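You operate a simulated robot arm through the tools that you are given. There is no shell and no other tool. Be economical: measure what you need, move in short steps, check, and stop when the job is done.

The job below is to be done with a simulated robot arm. You get a single attempt, and the scene is never put back.

## Task
Drain the old engine oil into the pan.
Fine: valve shut, hose up again, pan back in its place on the table.

It is judged by the outcome, as a careful person would: the job done as asked, and still so three seconds after it is handed in. It fails if anything else is knocked over, pushed out of place, dropped, spilled or broken.

## Robot
A 7-joint arm with a two-finger parallel gripper, fixed in place. Base frame: the origin is at the foot of the arm, x ahead of it, y to its left, z up. Lengths are in m, angles in degrees, forces in N, time in s.
With the tool pointing down near the work surface it reaches from about 0.28 to 0.68 m from the base axis. Its first joint turns from -66.0 to 66.0 degrees. Payload 1.57 kg.
Tool frame: the origin (TCP) lies between the finger pads and is the grasp point; the fingertips stand 0.03 m ahead of it; z points along the fingers, y is the line along which they close. Largest opening 0.11 m; finger width 0.024, thickness 0.012; the body of the gripper, 0.048 by 0.112 m, starts 0.078 m behind the TCP.
Orientation is told as [roll, pitch, yaw] about the base's x, y, z axes, in that order, counted from this pose: with the fingers straight down and closing along the base's y, the tool's x points along the base's -x, its y along +y and its z along -z.

## Interface
- The arm moves only by the tool move_arm. Its argument "series" is one flat list of numbers, 7 for each row, row after row: the gripper command, from -1 (shut) to 1 (fully open), values between in proportion, then the shift along the tool's x, y, z in m, then the turn, a rotation vector about the tool's x, y, z in degrees. In form: [claw, dx, dy, dz, rx, ry, rz, claw, dx, dy, dz, rx, ry, rz, ...]. A call has 1 to 20 rows; each row is the pose to reach, as a shift and turn from the pose commanded when the call began, along the tool's axes at that moment. Each row takes 0.2 s and may step no farther than 0.05 m and 8.6 degrees from the row before; otherwise, or with a gripper value out of range, the whole call is refused. Where a pose cannot be reached the arm comes as near as it can. A force on the tool above 90 N (or 10 N above the force at the start of the call, whichever is more), or a blocked arm, ends the call early, and 0.2 s more pass. Each finger travels about 0.108 m/s and halts on what it meets, pressing with about 23 N; the grip force reading is that of the motor and also rises with nothing between the fingers. The clock runs only during rows and for 0.2 s after the last one: add rows that repeat a pose to give the fingers time. The reply holds the time, the measured pose of the TCP, the force on the tool along the base axes, the opening and the grip force, in the units named above and with some noise.
- Cameras (640 x 400 px; columns grow to the right, rows downward): "scene" is fixed at [0.1814, -0.4068, 1.3975]; the picture's right is [0.62, -0.78, 0.00], its down [-0.52, -0.41, -0.75] and it looks along [0.58, 0.46, -0.67] (base axes); focal length 295 px, centre (320, 200). "wrist" rides on the gripper at [-0.036, 0, -0.08] in the tool frame; the picture's right is [0.00, -1.00, 0.00], its down [0.97, 0.00, -0.24] and it looks along [0.24, 0.00, 0.97] (tool axes); focal length 218 px, centre (320, 200).
- grab_frame(camera): a new picture of that camera. The clock stands still meanwhile.
- locate(camera, pixels): for up to 12 pixels [column, row] of the newest picture of that camera ("zoom" is the newest enlarged one), the place [x, y, z] in the base frame of the surface seen there, good to about 0.002 m, but the place of the scene camera against the robot may be out by one fixed shift of up to 0.012 m in any direction. The clock stands still meanwhile.
- zoom(camera, box): a new picture of the part [left, top, right, bottom] of that camera's present view, enlarged. The clock stands still meanwhile.
- hand_in(): hands the job in; it is judged then, once.

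Work in short steps. Measure before you move; look again where a grasp or a placing could have gone wrong, and mend it. You have 80 turns and 46 pictures in all, those below and enlarged ones among them. Open the gripper and draw the arm clear of the work before you hand the job in, unless the task says otherwise; then end with one line.

The tools are called after "Request:" by a JSON object that holds its "name" and its "arguments". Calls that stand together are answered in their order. move_arm: Moves the arm, as the interface text tells. Its arguments: {"type":"object","properties":{"series":{"type":"array"}},"required":["series"]} The other tools are called the same way: grab_frame (camera) takes a picture; locate (camera, pixels) gives the place of the surface under pixels of a picture; zoom (camera, box) takes an enlarged picture of a part of a camera's view; hand_in () hands the job in.

At the start:

```text
time: 0.0
position: [0.3983, 0.0172, 1.1807]
orientation: [0.1, 0.0, 0.0]
contact_force: [-0.2, 0.1, -0.1]
gripper_width: 0.11
gripper_force: 0.2
```

scene: 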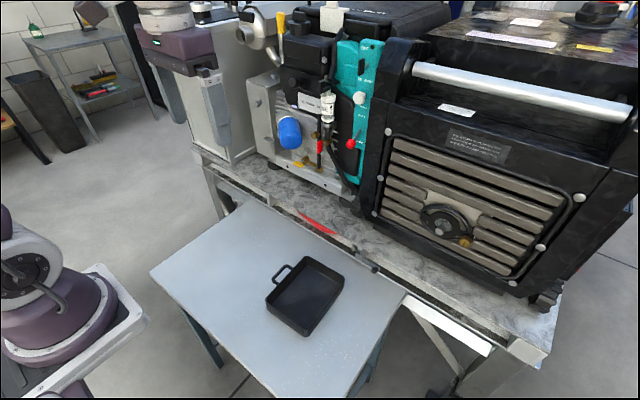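
wrist: 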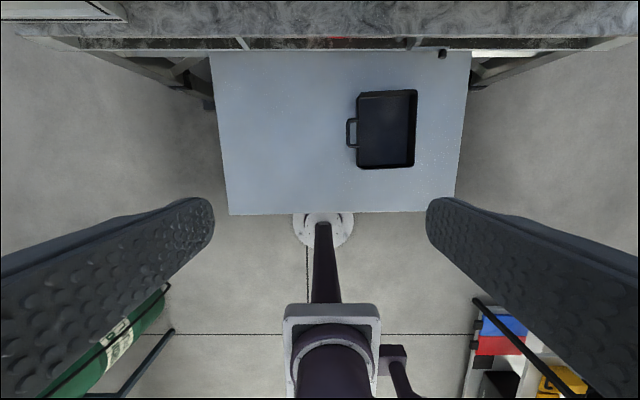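

The scene picture shows a generator engine with a blue filter (290,132), red items near (320,145) and (350,143), and the pan at (305,295) on the table. I zoom in on the engine side and the pan.

Request:
{"name": "zoom", "arguments": {"camera": "scene", "box": [235, 70, 395, 220]}}

Request:
{"name": "zoom", "arguments": {"camera": "scene", "box": [240, 200, 400, 350]}}

```text
2.67 times, centred on (315, 145) of scene
```

zoom: 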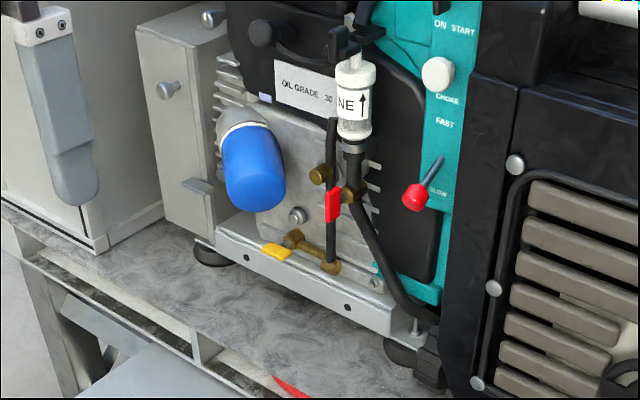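

```text
2.67 times, centred on (320, 275) of scene
```

zoom: 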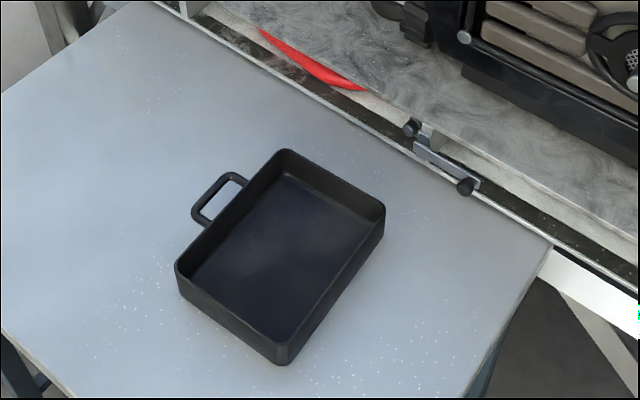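

The drain valve seems to have a yellow lever at zoom (277,250) with a brass elbow at (330,265) and a black hose standing up from it to (332,120). The red lever at (333,205) is on the fuel line. I zoom in closer and locate the key points.

Request:
{"name": "zoom", "arguments": {"camera": "scene", "box": [290, 92, 354, 182]}}

Request:
{"name": "locate", "arguments": {"camera": "scene", "pixels": [[283, 259], [317, 339], [343, 281], [309, 258], [275, 277], [305, 295], [200, 270], [398, 292], [320, 225], [246, 200], [266, 298], [312, 334]]}}

```text
4.44 times, centred on (322, 137) of scene
```

zoom: 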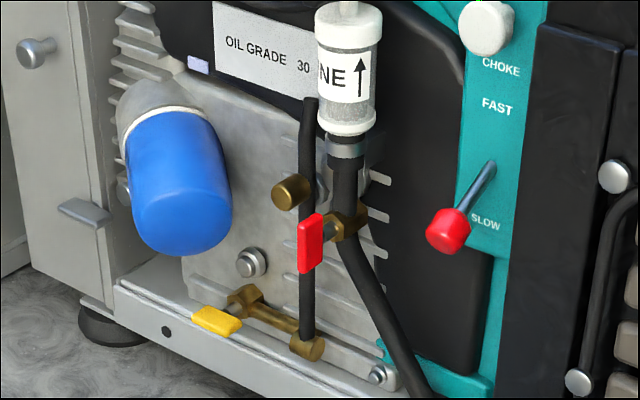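

```text
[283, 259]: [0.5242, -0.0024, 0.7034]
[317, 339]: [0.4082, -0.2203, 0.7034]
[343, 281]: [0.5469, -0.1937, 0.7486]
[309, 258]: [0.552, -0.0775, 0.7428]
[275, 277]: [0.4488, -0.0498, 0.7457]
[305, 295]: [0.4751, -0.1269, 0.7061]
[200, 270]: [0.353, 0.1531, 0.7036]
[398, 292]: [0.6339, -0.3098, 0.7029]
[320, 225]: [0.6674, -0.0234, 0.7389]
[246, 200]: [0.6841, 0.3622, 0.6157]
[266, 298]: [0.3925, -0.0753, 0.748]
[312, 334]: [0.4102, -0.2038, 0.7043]
```

In this enlarged picture the hose runs from (307,335) up to (311,100), there is a brass knob at (290,192), and the yellow lever is at (215,320). I locate those.

Request:
{"name": "locate", "arguments": {"camera": "zoom", "pixels": [[215, 320], [236, 308], [245, 298], [265, 313], [290, 325], [308, 348], [307, 310], [306, 230], [307, 150], [311, 105], [290, 192], [310, 245]]}}

Request:
{"name": "locate", "arguments": {"camera": "zoom", "pixels": [[250, 262], [180, 215], [345, 80], [365, 290], [200, 314], [232, 325], [200, 335], [455, 235], [150, 330], [300, 390], [347, 220], [240, 60]]}}

```text
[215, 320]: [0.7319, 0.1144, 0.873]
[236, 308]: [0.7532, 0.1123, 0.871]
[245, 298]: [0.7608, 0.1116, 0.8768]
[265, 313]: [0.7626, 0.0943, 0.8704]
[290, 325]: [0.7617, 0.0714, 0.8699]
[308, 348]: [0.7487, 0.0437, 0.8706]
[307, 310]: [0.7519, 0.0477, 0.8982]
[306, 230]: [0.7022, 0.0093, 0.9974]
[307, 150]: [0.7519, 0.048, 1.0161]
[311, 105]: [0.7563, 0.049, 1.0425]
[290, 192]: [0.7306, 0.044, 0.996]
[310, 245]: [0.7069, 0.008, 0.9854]
```

```text
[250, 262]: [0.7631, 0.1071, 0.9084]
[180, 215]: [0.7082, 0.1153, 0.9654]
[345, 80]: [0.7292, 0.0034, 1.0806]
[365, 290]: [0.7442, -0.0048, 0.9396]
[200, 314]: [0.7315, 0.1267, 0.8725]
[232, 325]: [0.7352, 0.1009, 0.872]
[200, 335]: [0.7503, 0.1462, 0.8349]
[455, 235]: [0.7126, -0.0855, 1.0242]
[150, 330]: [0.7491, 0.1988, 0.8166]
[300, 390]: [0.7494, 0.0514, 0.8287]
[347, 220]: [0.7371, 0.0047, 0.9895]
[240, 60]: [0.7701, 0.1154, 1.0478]
```

The hose stands at about (0.752, 0.048) from z 0.87 to 1.05, the yellow lever is at (0.732, 0.114, 0.873). I tilt the tool to horizontal, forward-facing, well clear of the engine, to look from the front.

Request:
{"name": "move_arm", "arguments": {"series": [1, -0.002, 0.004, 0.018, 0, -8.2, 0, 1, -0.004, 0.008, 0.036, 0, -16.4, 0, 1, -0.006, 0.012, 0.054, 0, -24.6, 0, 1, -0.008, 0.016, 0.072, 0, -32.8, 0, 1, -0.01, 0.02, 0.09, 0, -41, 0, 1, -0.012, 0.024, 0.108, 0, -49.2, 0, 1, -0.014, 0.028, 0.126, 0, -57.4, 0, 1, -0.016, 0.032, 0.144, 0, -65.6, 0, 1, -0.018, 0.036, 0.162, 0, -73.8, 0, 1, -0.02, 0.04, 0.18, 0, -82, 0, 1, -0.02, 0.04, 0.19, 0, -90, 0, 1, -0.02, 0.04, 0.19, 0, -90, 0]}}

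Request:
{"name": "grab_frame", "arguments": {"camera": "wrist"}}

```text
time: 2.6
position: [0.4473, 0.0415, 0.9522]
orientation: [88.8, -89.2, -88.1]
contact_force: [0.9, 0.0, -0.1]
gripper_width: 0.11
gripper_force: 0.1
out of reach, approached as far as the arm can: row 4, 5, 6, 7, 8, 9, 10, 11, 12
```

```text
40 pictures are left
```

wrist: 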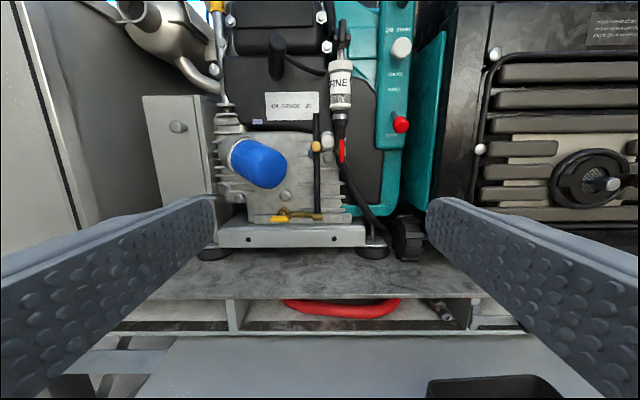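

The front view shows the hose at (317,165), brass knob at (317,147), yellow lever at (282,218). I enlarge.

Request:
{"name": "zoom", "arguments": {"camera": "wrist", "box": [200, 70, 420, 340]}}

Request:
{"name": "zoom", "arguments": {"camera": "wrist", "box": [255, 100, 375, 240]}}

```text
1.48 times, centred on (310, 205) of wrist
```

zoom: 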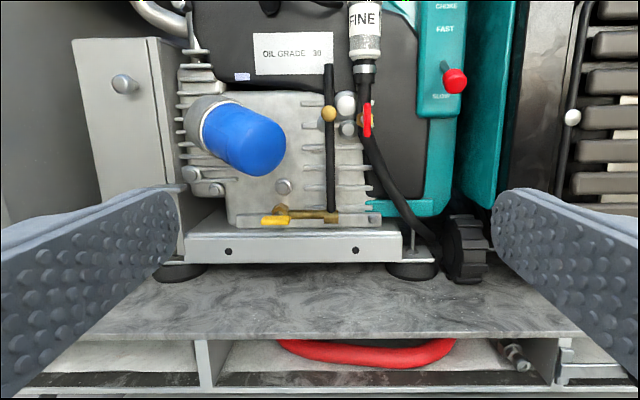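

```text
2.86 times, centred on (315, 170) of wrist
```

zoom: 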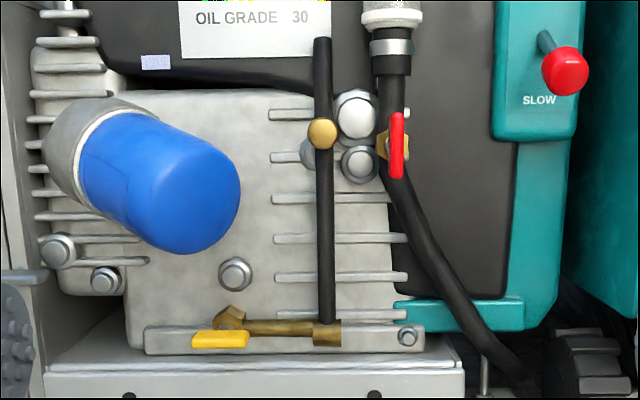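

I locate details on this zoom from the wrist camera (better calibrated): knob, hose, lever, elbow.

Request:
{"name": "locate", "arguments": {"camera": "zoom", "pixels": [[321, 132], [322, 60], [326, 200], [327, 280], [327, 333], [280, 327], [230, 313], [228, 325], [200, 341], [220, 339], [242, 337], [398, 150]]}}

Request:
{"name": "locate", "arguments": {"camera": "wrist", "pixels": [[310, 286], [310, 297], [310, 330], [310, 345], [340, 309], [285, 302], [400, 300], [232, 312], [310, 240], [310, 265], [440, 315], [312, 110]]}}

```text
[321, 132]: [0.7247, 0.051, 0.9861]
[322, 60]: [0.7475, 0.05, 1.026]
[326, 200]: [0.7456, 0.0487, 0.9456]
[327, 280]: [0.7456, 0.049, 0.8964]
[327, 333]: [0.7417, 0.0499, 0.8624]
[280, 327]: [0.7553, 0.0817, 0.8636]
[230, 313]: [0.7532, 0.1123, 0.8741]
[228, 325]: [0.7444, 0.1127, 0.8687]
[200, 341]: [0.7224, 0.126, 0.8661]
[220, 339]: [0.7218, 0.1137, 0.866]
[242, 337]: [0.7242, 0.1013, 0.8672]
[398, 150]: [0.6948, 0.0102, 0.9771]
```

```text
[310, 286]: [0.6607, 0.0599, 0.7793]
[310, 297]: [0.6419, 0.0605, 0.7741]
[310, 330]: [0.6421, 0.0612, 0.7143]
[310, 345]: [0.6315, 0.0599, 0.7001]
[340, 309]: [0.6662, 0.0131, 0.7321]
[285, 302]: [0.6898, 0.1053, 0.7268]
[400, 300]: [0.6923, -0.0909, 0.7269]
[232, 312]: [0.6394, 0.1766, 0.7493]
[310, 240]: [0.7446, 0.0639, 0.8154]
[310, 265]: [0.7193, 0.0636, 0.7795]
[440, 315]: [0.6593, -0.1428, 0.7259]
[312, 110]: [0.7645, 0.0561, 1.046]
```

The knob is at (0.725, 0.051, 0.986), the hose at x 0.746, the pivot near (0.75, 0.05, 0.863), the lever at (0.722, 0.114, 0.866) and the bench edge at x 0.642, z 0.78. I move closer for a clearer look.

Request:
{"name": "move_arm", "arguments": {"series": [1, 0.015, 0.01, 0.04, 0, 0, 0, 1, 0.03, 0.02, 0.08, 0, 0, 0, 1, 0.045, 0.03, 0.12, 0, 0, 0, 1, 0.045, 0.03, 0.12, 0, 0, 0]}}

Request:
{"name": "zoom", "arguments": {"camera": "wrist", "box": [220, 60, 420, 260]}}

```text
time: 3.6
position: [0.5614, 0.0657, 0.9084]
orientation: [-98.9, -90.0, 99.0]
contact_force: [0.6, 0.9, 0.8]
gripper_width: 0.1096
gripper_force: 0.1
```

```text
2.00 times, centred on (320, 160) of wrist
```

zoom: 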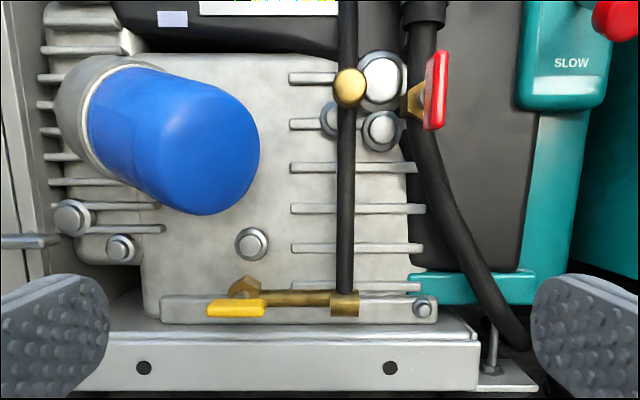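

I need a tighter look at the lever (236,307) and elbow (345,303), and at the hose knob, in this view.

Request:
{"name": "zoom", "arguments": {"camera": "wrist", "box": [260, 180, 350, 236]}}

Request:
{"name": "zoom", "arguments": {"camera": "scene", "box": [300, 150, 332, 182]}}

```text
7.11 times, centred on (305, 208) of wrist
```

zoom: 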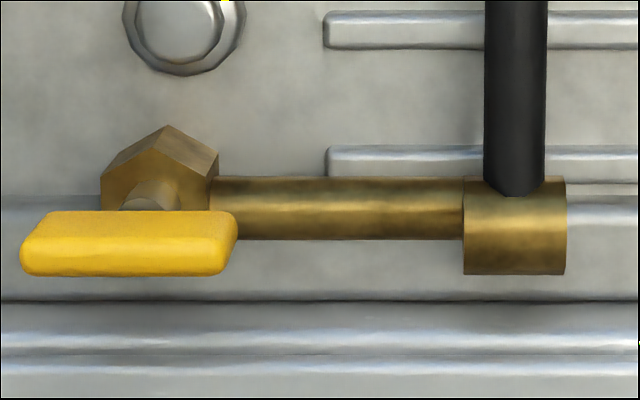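

```text
12.50 times, centred on (316, 166) of scene
```

zoom: 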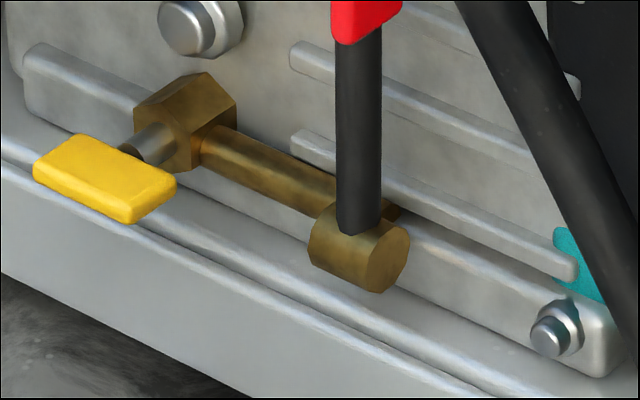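

The elbow's axis lies along y, so the hose should swing forward toward the robot; the lever is a T-plate on a stem along x. First the pan must go beneath the hose's outlet, so I retreat and look down at the pan.

Request:
{"name": "move_arm", "arguments": {"series": [1, -0.013, -0.013, -0.012, 0, 7.5, 0, 1, -0.026, -0.026, -0.024, 0, 15, 0, 1, -0.039, -0.039, -0.036, 0, 22.5, 0, 1, -0.052, -0.052, -0.048, 0, 30, 0, 1, -0.065, -0.065, -0.06, 0, 37.5, 0, 1, -0.078, -0.078, -0.072, 0, 45, 0, 1, -0.091, -0.091, -0.084, 0, 52.5, 0, 1, -0.104, -0.104, -0.096, 0, 60, 0, 1, -0.117, -0.117, -0.108, 0, 67.5, 0, 1, -0.13, -0.13, -0.12, 0, 75, 0, 1, -0.13, -0.13, -0.12, 0, 82.5, 0, 1, -0.13, -0.13, -0.12, 0, 90, 0]}}

Request:
{"name": "grab_frame", "arguments": {"camera": "wrist"}}

```text
time: 6.2
position: [0.4419, -0.0662, 1.0374]
orientation: [-0.1, 0.1, 0.0]
contact_force: [0.2, 0.0, 0.8]
gripper_width: 0.1101
gripper_force: 0.0
out of reach, approached as far as the arm can: row 3, 4, 5, 6
```

```text
34 pictures are left
```

wrist: 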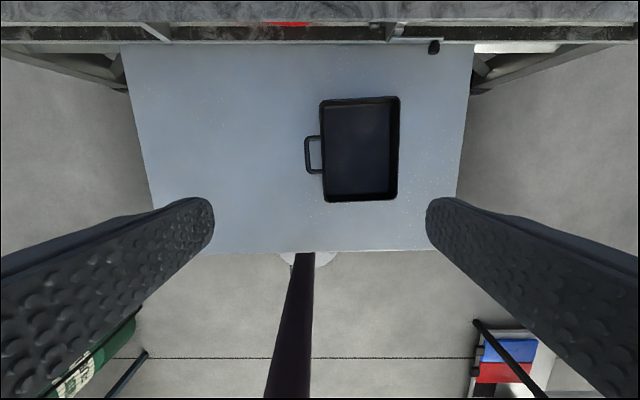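

The pan spans (320..399, 97..202) with its handle at (313,155). I locate rim, handle and table points.

Request:
{"name": "locate", "arguments": {"camera": "wrist", "pixels": [[322, 100], [397, 98], [396, 197], [325, 200], [308, 155], [314, 139], [315, 171], [315, 155], [360, 150], [150, 60], [465, 60], [420, 245]]}}

Request:
{"name": "zoom", "arguments": {"camera": "wrist", "box": [290, 80, 420, 220]}}

```text
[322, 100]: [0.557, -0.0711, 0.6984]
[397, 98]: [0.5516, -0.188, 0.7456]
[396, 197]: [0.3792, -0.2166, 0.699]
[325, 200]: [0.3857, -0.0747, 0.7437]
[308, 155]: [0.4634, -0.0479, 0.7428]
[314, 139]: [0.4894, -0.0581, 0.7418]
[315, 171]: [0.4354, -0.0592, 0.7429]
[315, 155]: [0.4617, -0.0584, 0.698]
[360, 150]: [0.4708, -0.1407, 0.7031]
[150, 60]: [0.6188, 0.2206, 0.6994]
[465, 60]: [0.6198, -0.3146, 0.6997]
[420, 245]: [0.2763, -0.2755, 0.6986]
```

```text
2.86 times, centred on (355, 150) of wrist
```

zoom: 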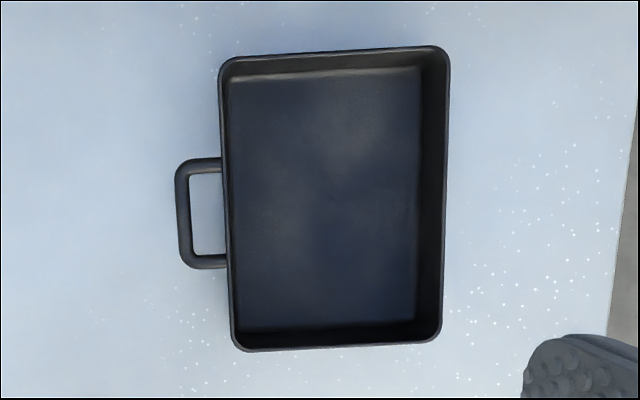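

I locate handle arms and the rim precisely in the enlarged picture: upper arm (203,165), lower arm (207,262), bar (184,215).

Request:
{"name": "locate", "arguments": {"camera": "zoom", "pixels": [[203, 163], [207, 262], [184, 215], [223, 100], [235, 320], [230, 60], [440, 55], [437, 335], [240, 346], [335, 200], [222, 163], [330, 53]]}}

```text
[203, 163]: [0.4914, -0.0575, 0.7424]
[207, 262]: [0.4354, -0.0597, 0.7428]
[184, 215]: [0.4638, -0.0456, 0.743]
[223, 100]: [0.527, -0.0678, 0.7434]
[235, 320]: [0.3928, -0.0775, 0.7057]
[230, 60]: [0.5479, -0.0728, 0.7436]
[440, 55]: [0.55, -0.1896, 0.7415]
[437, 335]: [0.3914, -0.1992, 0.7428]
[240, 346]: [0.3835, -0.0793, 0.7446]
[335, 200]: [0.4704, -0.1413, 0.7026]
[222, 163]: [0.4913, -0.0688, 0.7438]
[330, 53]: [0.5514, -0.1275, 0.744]
```

The handle centre is (0.463, -0.057, 0.742), yaw about 3.5°. I turn the tool to close along the handle's length and come down above it to z 0.81.

Request:
{"name": "move_arm", "arguments": {"series": [1, -0.002, 0.001, 0.02, 0, 0, 7.9, 1, -0.004, 0.002, 0.04, 0, 0, 15.8, 1, -0.006, 0.003, 0.06, 0, 0, 23.7, 1, -0.008, 0.004, 0.08, 0, 0, 31.6, 1, -0.01, 0.005, 0.1, 0, 0, 39.5, 1, -0.012, 0.006, 0.12, 0, 0, 47.4, 1, -0.014, 0.007, 0.14, 0, 0, 55.3, 1, -0.016, 0.008, 0.16, 0, 0, 63.2, 1, -0.018, 0.009, 0.18, 0, 0, 71.1, 1, -0.02, 0.009, 0.2, 0, 0, 79, 1, -0.021, 0.009, 0.227, 0, 0, 86.5, 1, -0.021, 0.009, 0.227, 0, 0, 86.5]}}

Request:
{"name": "grab_frame", "arguments": {"camera": "wrist"}}

```text
time: 8.8
position: [0.463, -0.0574, 0.8094]
orientation: [0.0, 0.0, -86.5]
contact_force: [-0.4, -0.7, 0.3]
gripper_width: 0.11
gripper_force: 0.0
```

```text
32 pictures are left
```

wrist: 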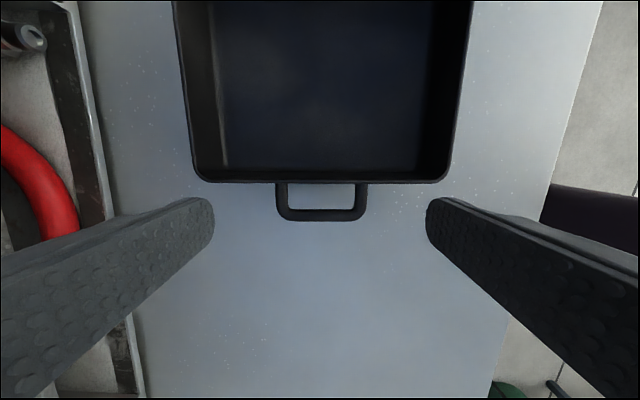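

The handle sits centred between the fingers at (321,203). I go down 0.066 and close on its two arms.

Request:
{"name": "move_arm", "arguments": {"series": [1, 0, 0, 0.033, 0, 0, 0, 1, 0, 0, 0.066, 0, 0, 0, 1, 0, 0, 0.066, 0, 0, 0, -1, 0, 0, 0.066, 0, 0, 0, -1, 0, 0, 0.066, 0, 0, 0, -1, 0, 0, 0.066, 0, 0, 0]}}

Request:
{"name": "zoom", "arguments": {"camera": "scene", "box": [230, 220, 390, 350]}}

```text
time: 9.3
position: [0.4645, -0.0584, 0.7754]
orientation: [0.1, 0.1, -86.6]
contact_force: [-5.6, 1.6, 40.6]
gripper_width: 0.1098
gripper_force: 0.1
stopped in row 2: the force on the tool passed its limit (the readings are from after the stop); the commanded pose is now the measured one
```

```text
3.08 times, centred on (310, 285) of scene
```

zoom: 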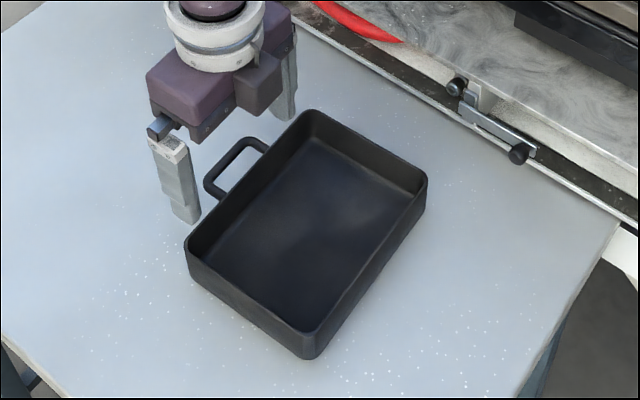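

The 40 N stop at z 0.775 means a fingertip met the pan rim (finger edge y -0.070 against rim -0.068). I lift a little, shift 0.008 toward +y and go down again, then close.

Request:
{"name": "move_arm", "arguments": {"series": [1, 0, 0, -0.012, 0, 0, 0, 1, 0.009, 0, -0.012, 0, 0, 0, 1, 0.009, 0, 0.01, 0, 0, 0, 1, 0.009, 0, 0.031, 0, 0, 0, 1, 0.009, 0, 0.031, 0, 0, 0, 0, 0.009, 0, 0.031, 0, 0, 0, -1, 0.009, 0, 0.031, 0, 0, 0, -1, 0.009, 0, 0.031, 0, 0, 0, -1, 0.009, 0, 0.031, 0, 0, 0]}}

Request:
{"name": "zoom", "arguments": {"camera": "scene", "box": [230, 220, 390, 350]}}

```text
time: 11.3
position: [0.4633, -0.0501, 0.7415]
orientation: [0.0, 0.2, -86.5]
contact_force: [0.2, 0.2, 0.4]
gripper_width: 0.0639
gripper_force: 23.3
```

```text
3.08 times, centred on (310, 285) of scene
```

zoom: 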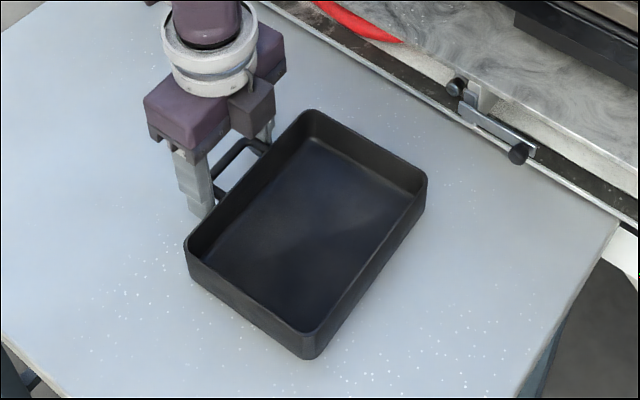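

The handle is gripped (0.064) and the pan has not moved. I note the TCP (0.4633, -0.0501) for its home place, and slide the pan by (+0.065, +0.185) to sit under the hose's outlet.

Request:
{"name": "move_arm", "arguments": {"series": [-1, 0.01, 0.004, 0, 0, 0, 0, -1, 0.03, 0.0125, 0, 0, 0, 0, -1, 0.05, 0.021, 0, 0, 0, 0, -1, 0.07, 0.0295, 0, 0, 0, 0, -1, 0.09, 0.038, 0, 0, 0, 0, -1, 0.11, 0.0465, 0, 0, 0, 0, -1, 0.13, 0.055, 0, 0, 0, 0, -1, 0.15, 0.0635, 0, 0, 0, 0, -1, 0.17, 0.072, 0, 0, 0, 0, -1, 0.1807, 0.0762, 0, 0, 0, 0, -1, 0.1807, 0.0762, 0, 0, 0, 0]}}

Request:
{"name": "grab_frame", "arguments": {"camera": "scene"}}

```text
time: 13.7
position: [0.5289, 0.1359, 0.7427]
orientation: [0.0, 0.2, -86.5]
contact_force: [0.1, 0.5, 0.7]
gripper_width: 0.0636
gripper_force: 23.0
```

```text
29 pictures are left
```

scene: 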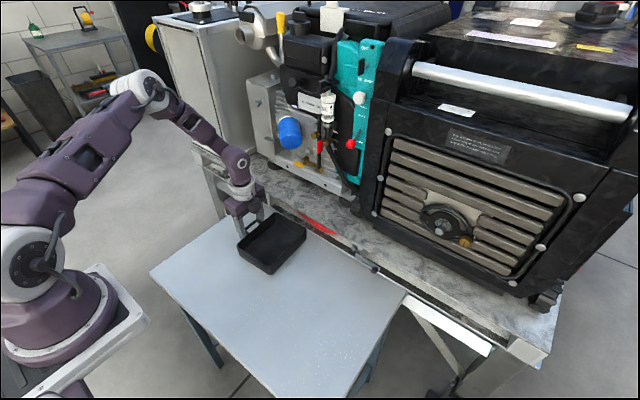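

The pan now sits at (272,243). I open, rise straight up, and locate its rim corners.

Request:
{"name": "move_arm", "arguments": {"series": [0.3, 0, 0, 0, 0, 0, 0, 1, 0, 0, 0, 0, 0, 0, 1, 0, 0, 0, 0, 0, 0, 1, 0, 0, -0.03, 0, 0, 0, 1, 0, 0, -0.07, 0, 0, 0, 1, 0, 0, -0.11, 0, 0, 0, 1, 0, 0, -0.15, 0, 0, 0, 1, -0.04, -0.03, -0.19, 0, 0, 0, 1, -0.06, -0.05, -0.22, 0, 0, 0, 1, -0.06, -0.05, -0.22, 0, 0, 0]}}

Request:
{"name": "grab_frame", "arguments": {"camera": "wrist"}}

```text
refused: row 8 steps farther than a row can; nothing moved
```

```text
28 pictures are left
```

wrist: 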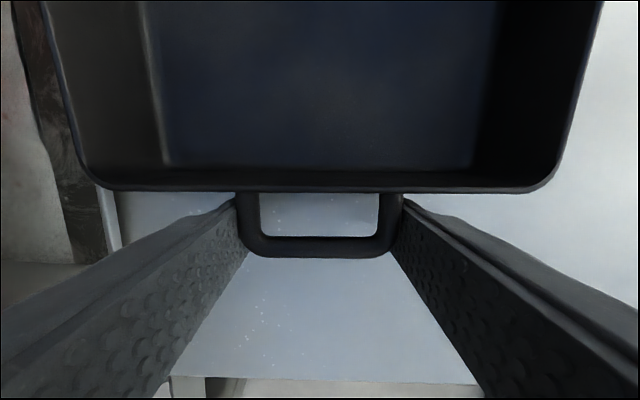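

The call was refused as one step was too long; nothing moved. I repeat with shorter steps: open, rise straight up, then draw back.

Request:
{"name": "move_arm", "arguments": {"series": [0.3, 0, 0, 0, 0, 0, 0, 1, 0, 0, 0, 0, 0, 0, 1, 0, 0, 0, 0, 0, 0, 1, 0, 0, -0.03, 0, 0, 0, 1, 0, 0, -0.07, 0, 0, 0, 1, 0, 0, -0.11, 0, 0, 0, 1, 0, 0, -0.15, 0, 0, 0, 1, -0.02, -0.02, -0.18, 0, 0, 0, 1, -0.04, -0.04, -0.21, 0, 0, 0, 1, -0.06, -0.06, -0.24, 0, 0, 0, 1, -0.06, -0.06, -0.24, 0, 0, 0]}}

Request:
{"name": "grab_frame", "arguments": {"camera": "wrist"}}

```text
time: 16.1
position: [0.472, 0.0697, 0.9824]
orientation: [0.0, 0.2, -86.5]
contact_force: [-0.2, -0.2, 0.4]
gripper_width: 0.1099
gripper_force: 0.0
```

```text
27 pictures are left
```

wrist: 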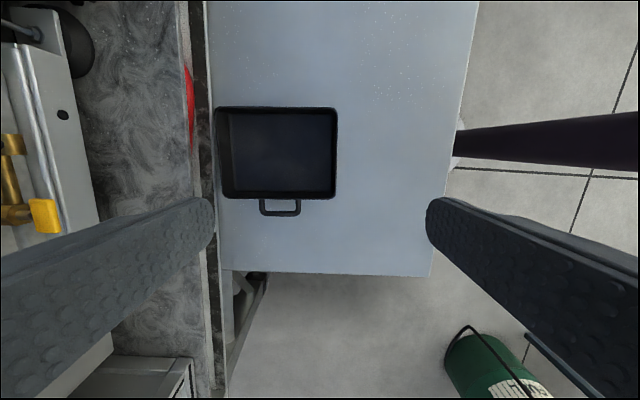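

Request:
{"name": "locate", "arguments": {"camera": "wrist", "pixels": [[222, 111], [334, 111], [333, 192], [226, 193], [280, 215], [204, 150], [215, 150], [195, 150], [12, 145], [45, 215], [10, 215], [280, 150]]}}

```text
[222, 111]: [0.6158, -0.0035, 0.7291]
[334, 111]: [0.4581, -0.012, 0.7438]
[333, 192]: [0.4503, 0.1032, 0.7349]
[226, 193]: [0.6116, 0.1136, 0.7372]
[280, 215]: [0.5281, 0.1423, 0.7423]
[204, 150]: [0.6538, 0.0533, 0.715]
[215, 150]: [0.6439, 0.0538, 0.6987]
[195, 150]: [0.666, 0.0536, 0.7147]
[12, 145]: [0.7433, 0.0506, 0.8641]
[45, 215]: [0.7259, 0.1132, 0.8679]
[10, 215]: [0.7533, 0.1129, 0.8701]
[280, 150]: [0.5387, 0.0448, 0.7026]
```

The pan now spans x 0.45–0.617, y -0.01–0.115, nicely under the hose's swing plane (y 0.05). Next I turn the tool back to yaw 0 before pitching it forward to the hose knob.

Request:
{"name": "move_arm", "arguments": {"series": [0, -0.002, 0, -0.002, 0, 0, -8, 0, -0.004, 0, -0.004, 0, 0, -16, 0, -0.006, 0, -0.006, 0, 0, -24, 0, -0.008, 0, -0.008, 0, 0, -32, 0, -0.01, 0, -0.01, 0, 0, -40, 0, -0.012, 0, -0.012, 0, 0, -48, 0, -0.014, 0, -0.014, 0, 0, -56, -0.455, -0.016, 0, -0.016, 0, 0, -64, -0.455, -0.018, 0, -0.018, 0, 0, -72, -0.455, -0.02, 0, -0.02, 0, 0, -80, -0.455, -0.02, 0, -0.02, 0, 0, -86.5, -0.455, -0.02, 0, -0.02, 0, 0, -86.5]}}

```text
time: 18.7
position: [0.473, 0.0511, 1.0024]
orientation: [0.2, -0.2, 0.0]
contact_force: [0.1, 0.5, -0.6]
gripper_width: 0.03
gripper_force: 0.0
```

Now I pitch the tool to horizontal while moving to (0.60, 0.051, 0.986), in front of the knob.

Request:
{"name": "move_arm", "arguments": {"series": [-0.455, -0.02, 0, 0.002, 0, -8.2, 0, -0.455, -0.04, 0, 0.003, 0, -16.4, 0, -0.455, -0.06, 0, 0.005, 0, -24.6, 0, -0.455, -0.075, 0, 0.006, 0, -32.8, 0, -0.455, -0.09, 0, 0.008, 0, -41, 0, -0.455, -0.1, 0, 0.01, 0, -49.2, 0, -0.455, -0.11, 0, 0.012, 0, -57.4, 0, -0.455, -0.12, 0, 0.014, 0, -65.6, 0, -0.455, -0.127, 0, 0.016, 0, -73.8, 0, -0.455, -0.127, 0, 0.016, 0, -82, 0, -0.455, -0.127, 0, 0.016, 0, -90, 0, -0.455, -0.127, 0, 0.016, 0, -90, 0]}}

Request:
{"name": "grab_frame", "arguments": {"camera": "wrist"}}

```text
time: 21.3
position: [0.6005, 0.0521, 0.9866]
orientation: [120.2, -89.9, -120.1]
contact_force: [-0.1, -0.2, 0.3]
gripper_width: 0.0298
gripper_force: 0.1
```

```text
26 pictures are left
```

wrist: 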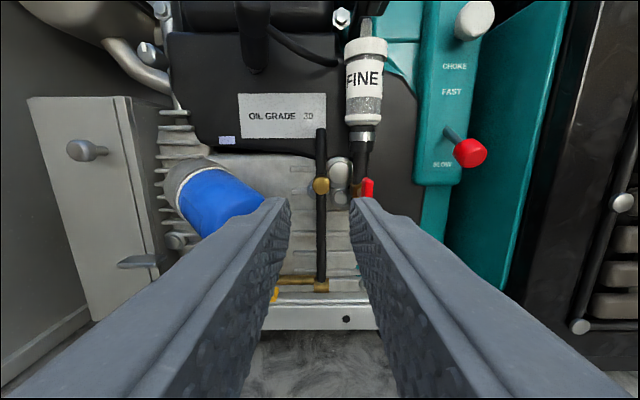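

The knob is at (321,185), the red fuel lever at (367,188) and bolts behind at (338,170). I locate them to check the clearances for the fingers.

Request:
{"name": "locate", "arguments": {"camera": "wrist", "pixels": [[321, 185], [316, 185], [326, 185], [321, 179], [336, 168], [342, 172], [341, 195], [364, 185], [356, 183], [355, 165], [320, 133], [250, 200]]}}

Request:
{"name": "zoom", "arguments": {"camera": "wrist", "box": [270, 110, 390, 210]}}

```text
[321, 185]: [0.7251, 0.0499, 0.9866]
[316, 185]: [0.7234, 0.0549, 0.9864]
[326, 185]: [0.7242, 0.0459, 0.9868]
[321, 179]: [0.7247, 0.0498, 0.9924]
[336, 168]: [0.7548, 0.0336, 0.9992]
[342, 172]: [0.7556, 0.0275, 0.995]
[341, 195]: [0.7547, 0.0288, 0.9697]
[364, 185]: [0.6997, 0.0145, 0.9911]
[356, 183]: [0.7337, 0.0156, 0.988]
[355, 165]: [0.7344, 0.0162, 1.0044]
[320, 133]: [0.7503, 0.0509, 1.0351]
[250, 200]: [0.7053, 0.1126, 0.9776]
```

```text
4.00 times, centred on (330, 160) of wrist
```

zoom: 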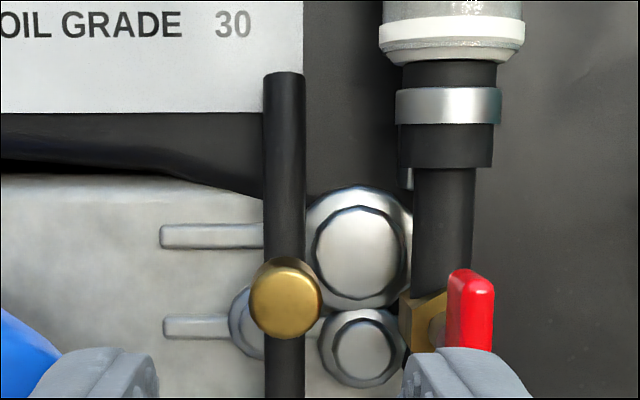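

The knob (Ø≈0.016) is centred; the bolts' faces are at x 0.755 and the red lever's edge at y 0.0175, so tips to x 0.746 are clear. I advance 0.116 with an opening of 0.026 and close on the knob.

Request:
{"name": "move_arm", "arguments": {"series": [-0.53, 0, -0.001, 0.03, 0, 0, 0, -0.53, 0, -0.001, 0.06, 0, 0, 0, -0.53, 0, -0.001, 0.085, 0, 0, 0, -0.53, 0, -0.001, 0.105, 0, 0, 0, -0.53, 0, -0.001, 0.116, 0, 0, 0, -0.53, 0, -0.001, 0.116, 0, 0, 0, -1, 0, -0.001, 0.116, 0, 0, 0, -1, 0, -0.001, 0.116, 0, 0, 0]}}

Request:
{"name": "zoom", "arguments": {"camera": "scene", "box": [260, 70, 380, 190]}}

```text
time: 23.1
position: [0.7155, 0.05, 0.9874]
orientation: [104.4, -89.8, -104.5]
contact_force: [3.7, -1.6, -2.9]
gripper_width: 0.017
gripper_force: 32.5
```

```text
3.33 times, centred on (320, 130) of scene
```

zoom: 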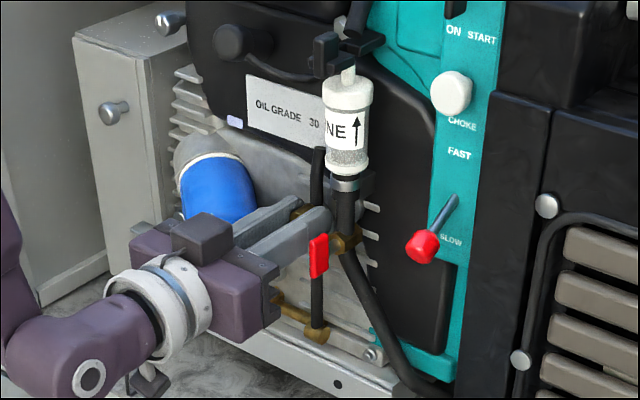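

The knob is held (0.017). I pull it along the arc about the elbow for the first 30° and check the force and picture.

Request:
{"name": "move_arm", "arguments": {"series": [-1, 0.0022, 0, -0.0107, 0, 0, 0, -1, 0.0052, 0, -0.0212, 0, 0, 0, -1, 0.0091, 0, -0.0315, 0, 0, 0, -1, 0.014, 0, -0.0413, 0, 0, 0, -1, 0.0196, 0, -0.0506, 0, 0, 0, -1, 0.0261, 0, -0.0595, 0, 0, 0]}}

Request:
{"name": "zoom", "arguments": {"camera": "scene", "box": [240, 90, 360, 210]}}

```text
time: 24.5
position: [0.6578, 0.0494, 0.96]
orientation: [125.1, -89.8, -125.3]
contact_force: [-1.9, -11.1, 13.5]
gripper_width: 0.0173
gripper_force: 32.2
```

```text
3.33 times, centred on (300, 150) of scene
```

zoom: 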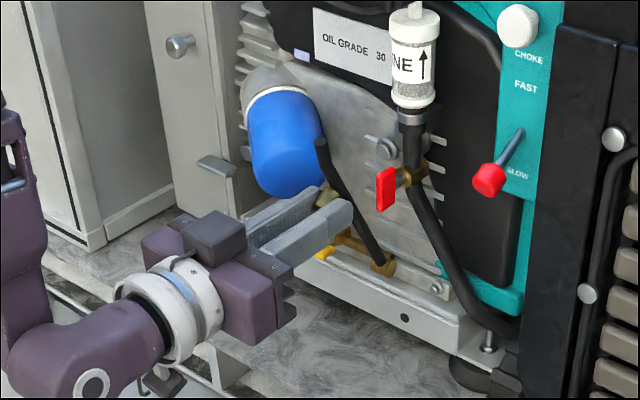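

The hose swings as expected with small forces. I carry on along the arc to about 70° while pitching the tool downward gradually.

Request:
{"name": "move_arm", "arguments": {"series": [-1, 0.0062, 0, -0.008, 0, 4, 0, -1, 0.0126, 0, -0.0156, 0, 8, 0, -1, 0.02, 0, -0.022, 0, 12, 0, -1, 0.0278, 0, -0.028, 0, 16, 0, -1, 0.0363, 0, -0.0327, 0, 20, 0, -1, 0.0451, 0, -0.0368, 0, 24, 0, -1, 0.0544, 0, -0.0396, 0, 28, 0, -1, 0.0639, 0, -0.0418, 0, 32, 0]}}

Request:
{"name": "zoom", "arguments": {"camera": "scene", "box": [220, 110, 360, 250]}}

```text
time: 26.3
position: [0.615, 0.0502, 0.8972]
orientation: [0.4, -57.9, -0.3]
contact_force: [-4.0, -13.0, 8.4]
gripper_width: 0.0167
gripper_force: 32.1
```

```text
2.86 times, centred on (290, 180) of scene
```

zoom: 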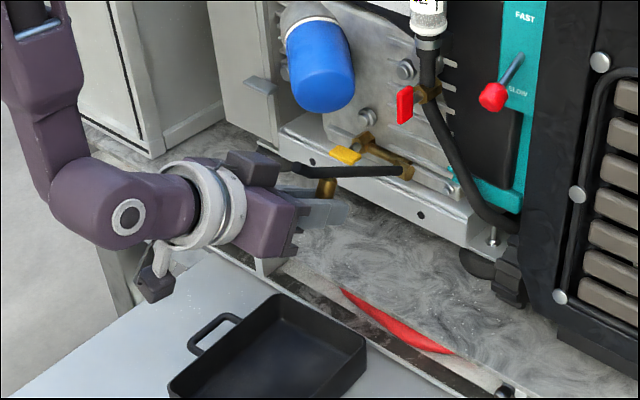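

Knob and hose follow well, hose about 70° over. I continue to about 90° with the same pitch and look.

Request:
{"name": "move_arm", "arguments": {"series": [-1, 0.01, 0, 0.0047, 0, 0, 0, -1, 0.0197, 0, 0.0095, 0, 0, 0, -1, 0.0286, 0, 0.0158, 0, 0, 0, -1, 0.0374, 0, 0.0222, 0, 0, 0, -1, 0.0374, 0, 0.0222, 0, 0, 0]}}

Request:
{"name": "zoom", "arguments": {"camera": "scene", "box": [220, 110, 360, 250]}}

```text
time: 27.5
position: [0.6133, 0.0503, 0.8541]
orientation: [0.4, -58.0, -0.3]
contact_force: [-11.5, -13.4, 4.2]
gripper_width: 0.0166
gripper_force: 32.1
```

```text
2.86 times, centred on (290, 180) of scene
```

zoom: 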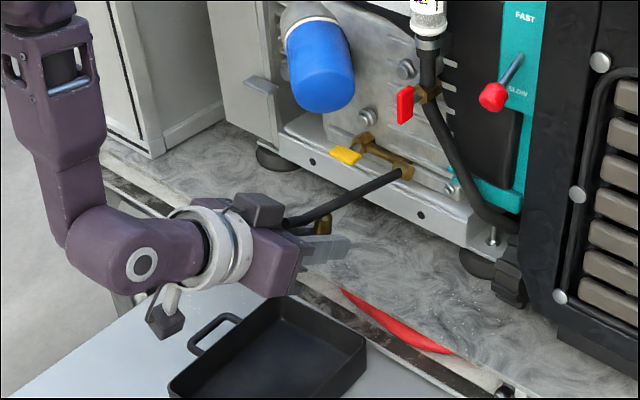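

The hose is about horizontal. I lower it a further 15° so its outlet clearly points down into the pan, watching the force.

Request:
{"name": "move_arm", "arguments": {"series": [-1, 0.0076, 0, 0.0078, 0, 0, 0, -1, 0.0152, 0, 0.0156, 0, 0, 0, -1, 0.0219, 0, 0.0244, 0, 0, 0, -1, 0.0219, 0, 0.0244, 0, 0, 0]}}

Request:
{"name": "zoom", "arguments": {"camera": "scene", "box": [220, 110, 360, 250]}}

```text
time: 28.5
position: [0.6232, 0.0504, 0.8212]
orientation: [0.4, -58.1, -0.4]
contact_force: [-14.4, -15.7, -1.0]
gripper_width: 0.0169
gripper_force: 32.7
```

```text
2.86 times, centred on (290, 180) of scene
```

zoom: 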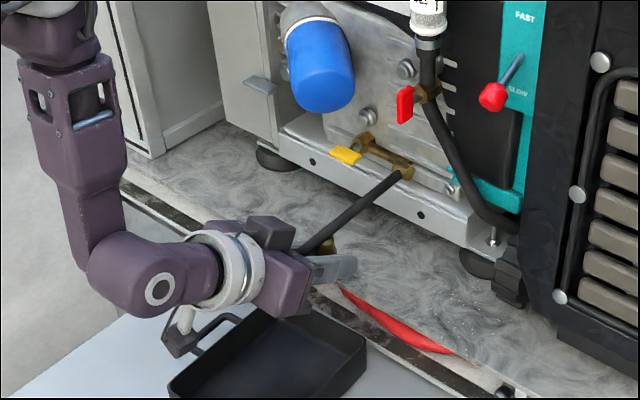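

The hose is about 15° below horizontal. I open a little and see whether it stays down.

Request:
{"name": "move_arm", "arguments": {"series": [-0.4, 0, 0, 0, 0, 0, 0, -0.2, 0, 0, 0, 0, 0, 0, -0.2, 0, 0, 0, 0, 0, 0, -0.2, 0, 0, -0.02, 0, 0, 0, -0.2, 0, 0, -0.05, 0, 0, 0, -0.2, 0, 0, -0.09, 0, 0, 0, -0.2, 0, 0, -0.13, 0, 0, 0, -0.2, -0.02, 0, -0.16, 0, 0, 0, -0.2, -0.04, 0, -0.18, 0, 0, 0]}}

Request:
{"name": "grab_frame", "arguments": {"camera": "wrist"}}

Request:
{"name": "zoom", "arguments": {"camera": "scene", "box": [220, 110, 360, 250]}}

```text
time: 30.5
position: [0.5071, 0.0496, 0.9015]
orientation: [0.3, -58.0, -0.4]
contact_force: [0.8, -0.5, -0.2]
gripper_width: 0.0442
gripper_force: 0.0
out of reach, approached as far as the arm can: row 8, 9
```

```text
19 pictures are left
```

wrist: 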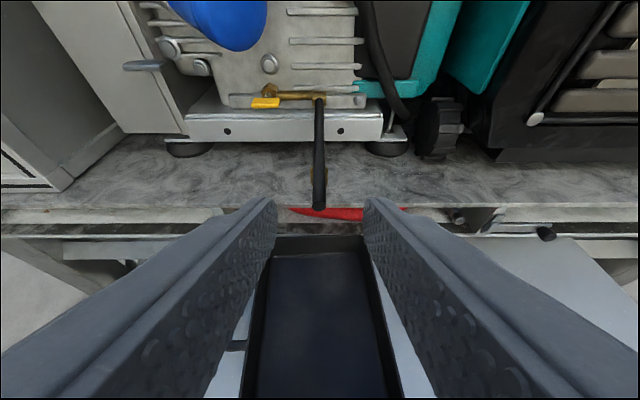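

```text
2.86 times, centred on (290, 180) of scene
```

zoom: 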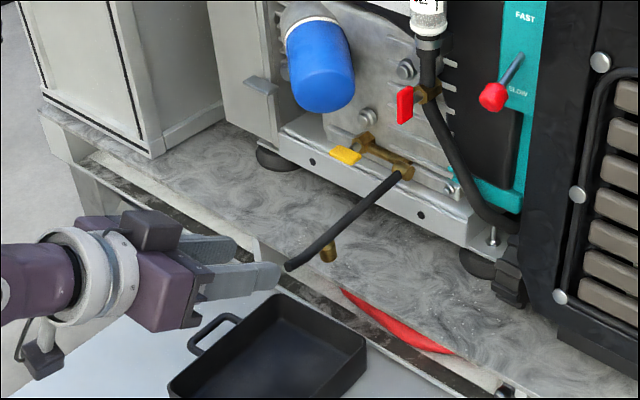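

The hose stays down with its outlet at wrist (319,207), no oil yet. I locate the outlet and the lever.

Request:
{"name": "locate", "arguments": {"camera": "wrist", "pixels": [[319, 205], [319, 180], [319, 140], [319, 110], [265, 103], [255, 103], [275, 103], [313, 172], [290, 236], [345, 236], [320, 250], [268, 90]]}}

```text
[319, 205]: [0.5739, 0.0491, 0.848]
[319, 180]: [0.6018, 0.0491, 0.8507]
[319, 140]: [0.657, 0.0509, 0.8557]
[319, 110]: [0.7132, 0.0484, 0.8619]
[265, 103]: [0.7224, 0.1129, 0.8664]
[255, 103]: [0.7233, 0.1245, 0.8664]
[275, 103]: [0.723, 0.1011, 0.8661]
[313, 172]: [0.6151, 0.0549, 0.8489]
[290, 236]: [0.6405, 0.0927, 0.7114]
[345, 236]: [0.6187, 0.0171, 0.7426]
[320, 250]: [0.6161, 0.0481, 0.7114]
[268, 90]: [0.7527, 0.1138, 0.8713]
```

The outlet sits at (0.574, 0.049, 0.845), over the pan, and nothing flows, so the valve is shut with the lever horizontal. Next I bring the tool to horizontal, yawed slightly so its body stays left of the hose, in front of the yellow lever.

Request:
{"name": "move_arm", "arguments": {"series": [-0.2, -0.005, 0.015, 0.007, 1.3, -5.3, 0.4, -0.2, -0.009, 0.03, 0.015, 2.6, -10.7, 0.7, -0.2, -0.013, 0.044, 0.023, 3.9, -16, 1.1, -0.2, -0.018, 0.058, 0.03, 5.2, -21.3, 1.5, -0.2, -0.022, 0.072, 0.038, 6.5, -26.7, 1.8, -0.2, -0.0268, 0.085, 0.0458, 7.8, -32, 2.2, -0.2, -0.0268, 0.085, 0.0458, 7.8, -32, 2.2]}}

```text
time: 32.1
position: [0.5619, 0.1339, 0.9007]
orientation: [135.5, -89.8, -143.6]
contact_force: [-0.4, -0.3, -0.1]
gripper_width: 0.0441
gripper_force: 0.1
```

Tool is horizontal with an 8° yaw. I roll 90° so the fingers close vertically, coming to a standoff 0.1 m in front of the lever.

Request:
{"name": "move_arm", "arguments": {"series": [-0.455, 0.0033, 0.0002, 0.006, 0, 0, 8.2, -0.455, 0.0066, 0.0005, 0.012, 0, 0, 16.4, -0.455, 0.01, 0.0007, 0.018, 0, 0, 24.6, -0.455, 0.0132, 0.001, 0.024, 0, 0, 32.8, -0.455, 0.0165, 0.0012, 0.03, 0, 0, 41, -0.455, 0.02, 0.0015, 0.036, 0, 0, 49.2, -0.455, 0.0233, 0.0017, 0.042, 0, 0, 57.4, -0.455, 0.0266, 0.002, 0.048, 0, 0, 65.6, -0.455, 0.03, 0.0022, 0.054, 0, 0, 73.8, -0.455, 0.033, 0.0024, 0.06, 0, 0, 82, -0.455, 0.036, 0.0026, 0.0654, 0, 0, 90, -0.455, 0.036, 0.0026, 0.0654, 0, 0, 90]}}

Request:
{"name": "grab_frame", "arguments": {"camera": "wrist"}}

```text
time: 34.7
position: [0.6267, 0.1287, 0.8646]
orientation: [90.1, 0.3, -97.9]
contact_force: [0.3, -0.1, -0.1]
gripper_width: 0.0299
gripper_force: 0.1
```

```text
17 pictures are left
```

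wrist: 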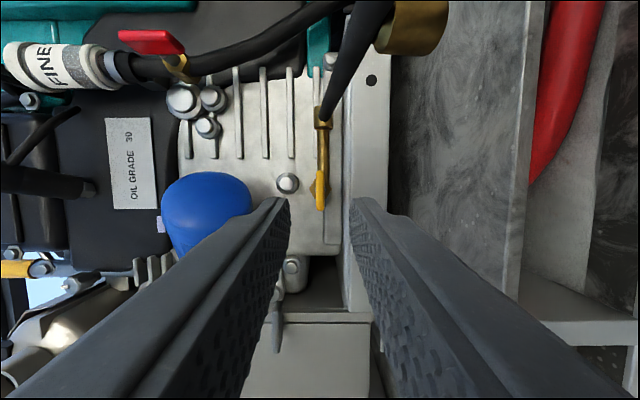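

The yellow lever shows edge-on at (320,190), between the open fingers; the hose at (345,80) is clear. I locate the lever's faces to fix the height and depth.

Request:
{"name": "locate", "arguments": {"camera": "wrist", "pixels": [[320, 175], [320, 190], [319, 205], [324, 190], [317, 190], [322, 160], [322, 130], [314, 188], [325, 182]]}}

Request:
{"name": "zoom", "arguments": {"camera": "wrist", "box": [280, 90, 370, 220]}}

```text
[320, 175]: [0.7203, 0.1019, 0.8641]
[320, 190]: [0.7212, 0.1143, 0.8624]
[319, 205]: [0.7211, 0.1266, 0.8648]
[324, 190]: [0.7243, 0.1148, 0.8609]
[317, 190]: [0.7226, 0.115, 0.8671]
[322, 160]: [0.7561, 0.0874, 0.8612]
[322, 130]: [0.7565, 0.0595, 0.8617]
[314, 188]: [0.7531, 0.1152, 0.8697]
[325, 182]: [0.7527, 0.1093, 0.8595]
```

```text
3.08 times, centred on (325, 155) of wrist
```

zoom: 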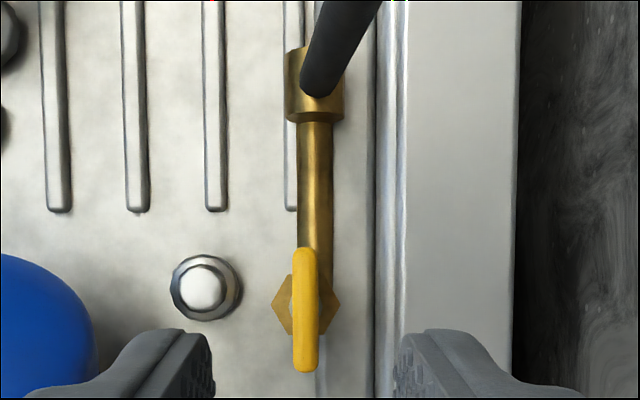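

The lever plate is at x≥0.7205, y 0.114, z 0.864, in line with the tool axis. I advance 0.078 and close on it.

Request:
{"name": "move_arm", "arguments": {"series": [-0.455, 0, -0.0008, 0.025, 0, 0, 0, -0.455, 0, -0.0008, 0.05, 0, 0, 0, -0.455, 0, -0.0008, 0.068, 0, 0, 0, -0.455, 0, -0.0008, 0.078, 0, 0, 0, -1, 0, -0.0008, 0.078, 0, 0, 0, -1, 0, -0.0008, 0.078, 0, 0, 0]}}

Request:
{"name": "grab_frame", "arguments": {"camera": "wrist"}}

```text
time: 36.1
position: [0.704, 0.1168, 0.8647]
orientation: [89.8, 0.1, -98.0]
contact_force: [5.9, -0.8, -12.9]
gripper_width: 0.007
gripper_force: 26.1
```

```text
15 pictures are left
```

wrist: 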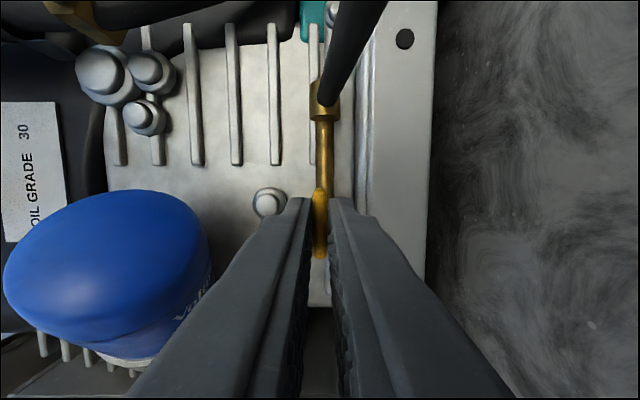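

The lever is held (0.007). I try the usual opening sense, counter-clockwise seen from the front, for 24° and check.

Request:
{"name": "move_arm", "arguments": {"series": [-1, 0, 0, 0, 0, 0, -6, -1, 0, 0, 0, 0, 0, -12, -1, 0, 0, 0, 0, 0, -18, -1, 0, 0, 0, 0, 0, -24]}}

Request:
{"name": "zoom", "arguments": {"camera": "scene", "box": [260, 130, 350, 200]}}

```text
time: 37.1
position: [0.7047, 0.1159, 0.8661]
orientation: [90.1, -24.0, -98.1]
contact_force: [8.6, -2.0, -12.5]
gripper_width: 0.0075
gripper_force: 27.0
```

```text
5.71 times, centred on (305, 165) of scene
```

zoom: 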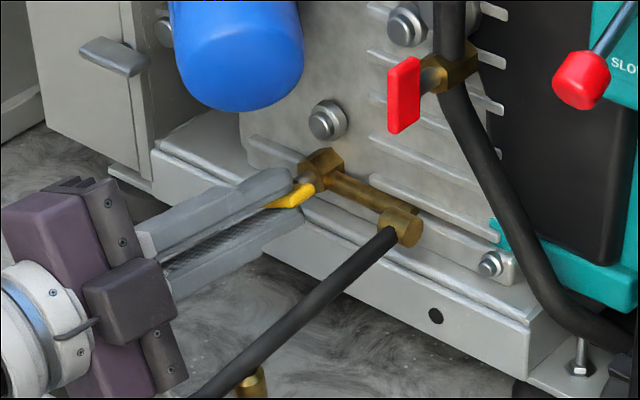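

The lever is following with little force. I continue to 90°.

Request:
{"name": "move_arm", "arguments": {"series": [-1, 0, 0, 0, 0, 0, -7.4, -1, 0, 0, 0, 0, 0, -14.8, -1, 0, 0, 0, 0, 0, -22.2, -1, 0, 0, 0, 0, 0, -29.6, -1, 0, 0, 0, 0, 0, -37, -1, 0, 0, 0, 0, 0, -44.4, -1, 0, 0, 0, 0, 0, -51.8, -1, 0, 0, 0, 0, 0, -59.2, -1, 0, 0, 0, 0, 0, -66]}}

Request:
{"name": "zoom", "arguments": {"camera": "scene", "box": [220, 130, 350, 270]}}

```text
time: 39.1
position: [0.7046, 0.1182, 0.8656]
orientation: [158.3, -89.8, -166.2]
contact_force: [3.7, 3.5, 3.6]
gripper_width: 0.0089
gripper_force: 27.2
```

```text
2.86 times, centred on (285, 200) of scene
```

zoom: 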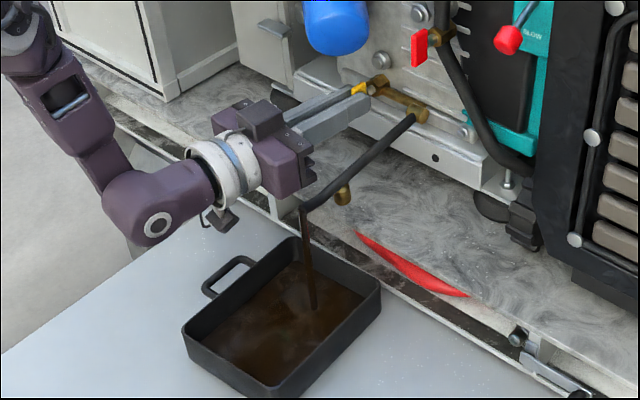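

Oil runs from the outlet into the pan at zoom (310,305). I hold still a couple of seconds and look at the level.

Request:
{"name": "move_arm", "arguments": {"series": [-1, 0, 0, 0, 0, 0, 0, -1, 0, 0, 0, 0, 0, 0, -1, 0, 0, 0, 0, 0, 0, -1, 0, 0, 0, 0, 0, 0, -1, 0, 0, 0, 0, 0, 0, -1, 0, 0, 0, 0, 0, 0, -1, 0, 0, 0, 0, 0, 0, -1, 0, 0, 0, 0, 0, 0, -1, 0, 0, 0, 0, 0, 0, -1, 0, 0, 0, 0, 0, 0]}}

Request:
{"name": "zoom", "arguments": {"camera": "scene", "box": [220, 170, 350, 270]}}

```text
time: 41.3
position: [0.7044, 0.1182, 0.8657]
orientation: [136.2, -89.8, -144.2]
contact_force: [7.0, 16.1, 12.0]
gripper_width: 0.0088
gripper_force: 26.9
```

```text
4.00 times, centred on (285, 220) of scene
```

zoom: 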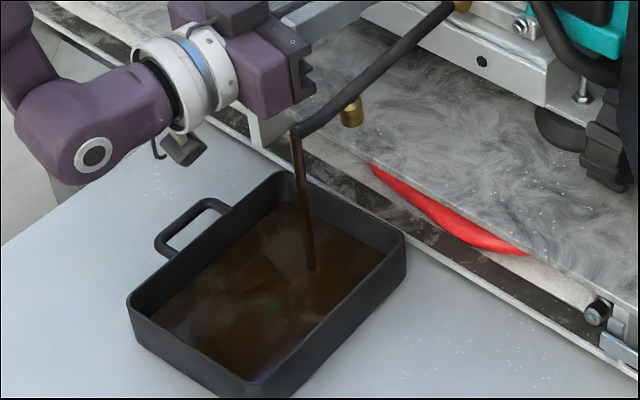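

I read the oil level by locating the oil surface and rim.

Request:
{"name": "locate", "arguments": {"camera": "zoom", "pixels": [[240, 290], [270, 260], [220, 330], [200, 230], [330, 290], [395, 240]]}}

Request:
{"name": "move_arm", "arguments": {"series": [-1, 0, 0, 0, 0, 0, 0, -1, 0, 0, 0, 0, 0, 0, -1, 0, 0, 0, 0, 0, 0, -1, 0, 0, 0, 0, 0, 0, -1, 0, 0, 0, 0, 0, 0, -1, 0, 0, 0, 0, 0, 0, -1, 0, 0, 0, 0, 0, 0, -1, 0, 0, 0, 0, 0, 0, -1, 0, 0, 0, 0, 0, 0, -1, 0, 0, 0, 0, 0, 0]}}

Request:
{"name": "zoom", "arguments": {"camera": "scene", "box": [220, 170, 350, 270]}}

Request:
{"name": "locate", "arguments": {"camera": "zoom", "pixels": [[240, 290], [270, 260], [220, 330], [200, 230], [330, 290], [395, 240]]}}

```text
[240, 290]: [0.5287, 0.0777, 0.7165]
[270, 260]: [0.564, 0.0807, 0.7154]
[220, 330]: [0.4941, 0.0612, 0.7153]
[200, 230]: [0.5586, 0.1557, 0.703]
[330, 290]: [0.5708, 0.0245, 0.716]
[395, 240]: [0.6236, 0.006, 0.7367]
```

```text
time: 43.5
position: [0.7039, 0.1173, 0.8669]
orientation: [138.5, -89.8, -146.6]
contact_force: [6.3, 17.9, 16.1]
gripper_width: 0.0088
gripper_force: 27.0
```

```text
4.00 times, centred on (285, 220) of scene
```

zoom: 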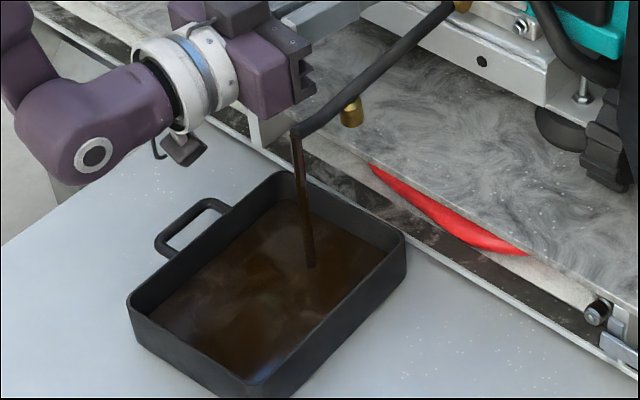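

```text
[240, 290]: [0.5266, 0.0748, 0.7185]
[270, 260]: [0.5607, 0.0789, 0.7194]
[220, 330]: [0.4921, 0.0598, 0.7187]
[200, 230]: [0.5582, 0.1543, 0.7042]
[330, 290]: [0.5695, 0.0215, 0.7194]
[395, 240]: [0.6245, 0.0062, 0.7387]
```

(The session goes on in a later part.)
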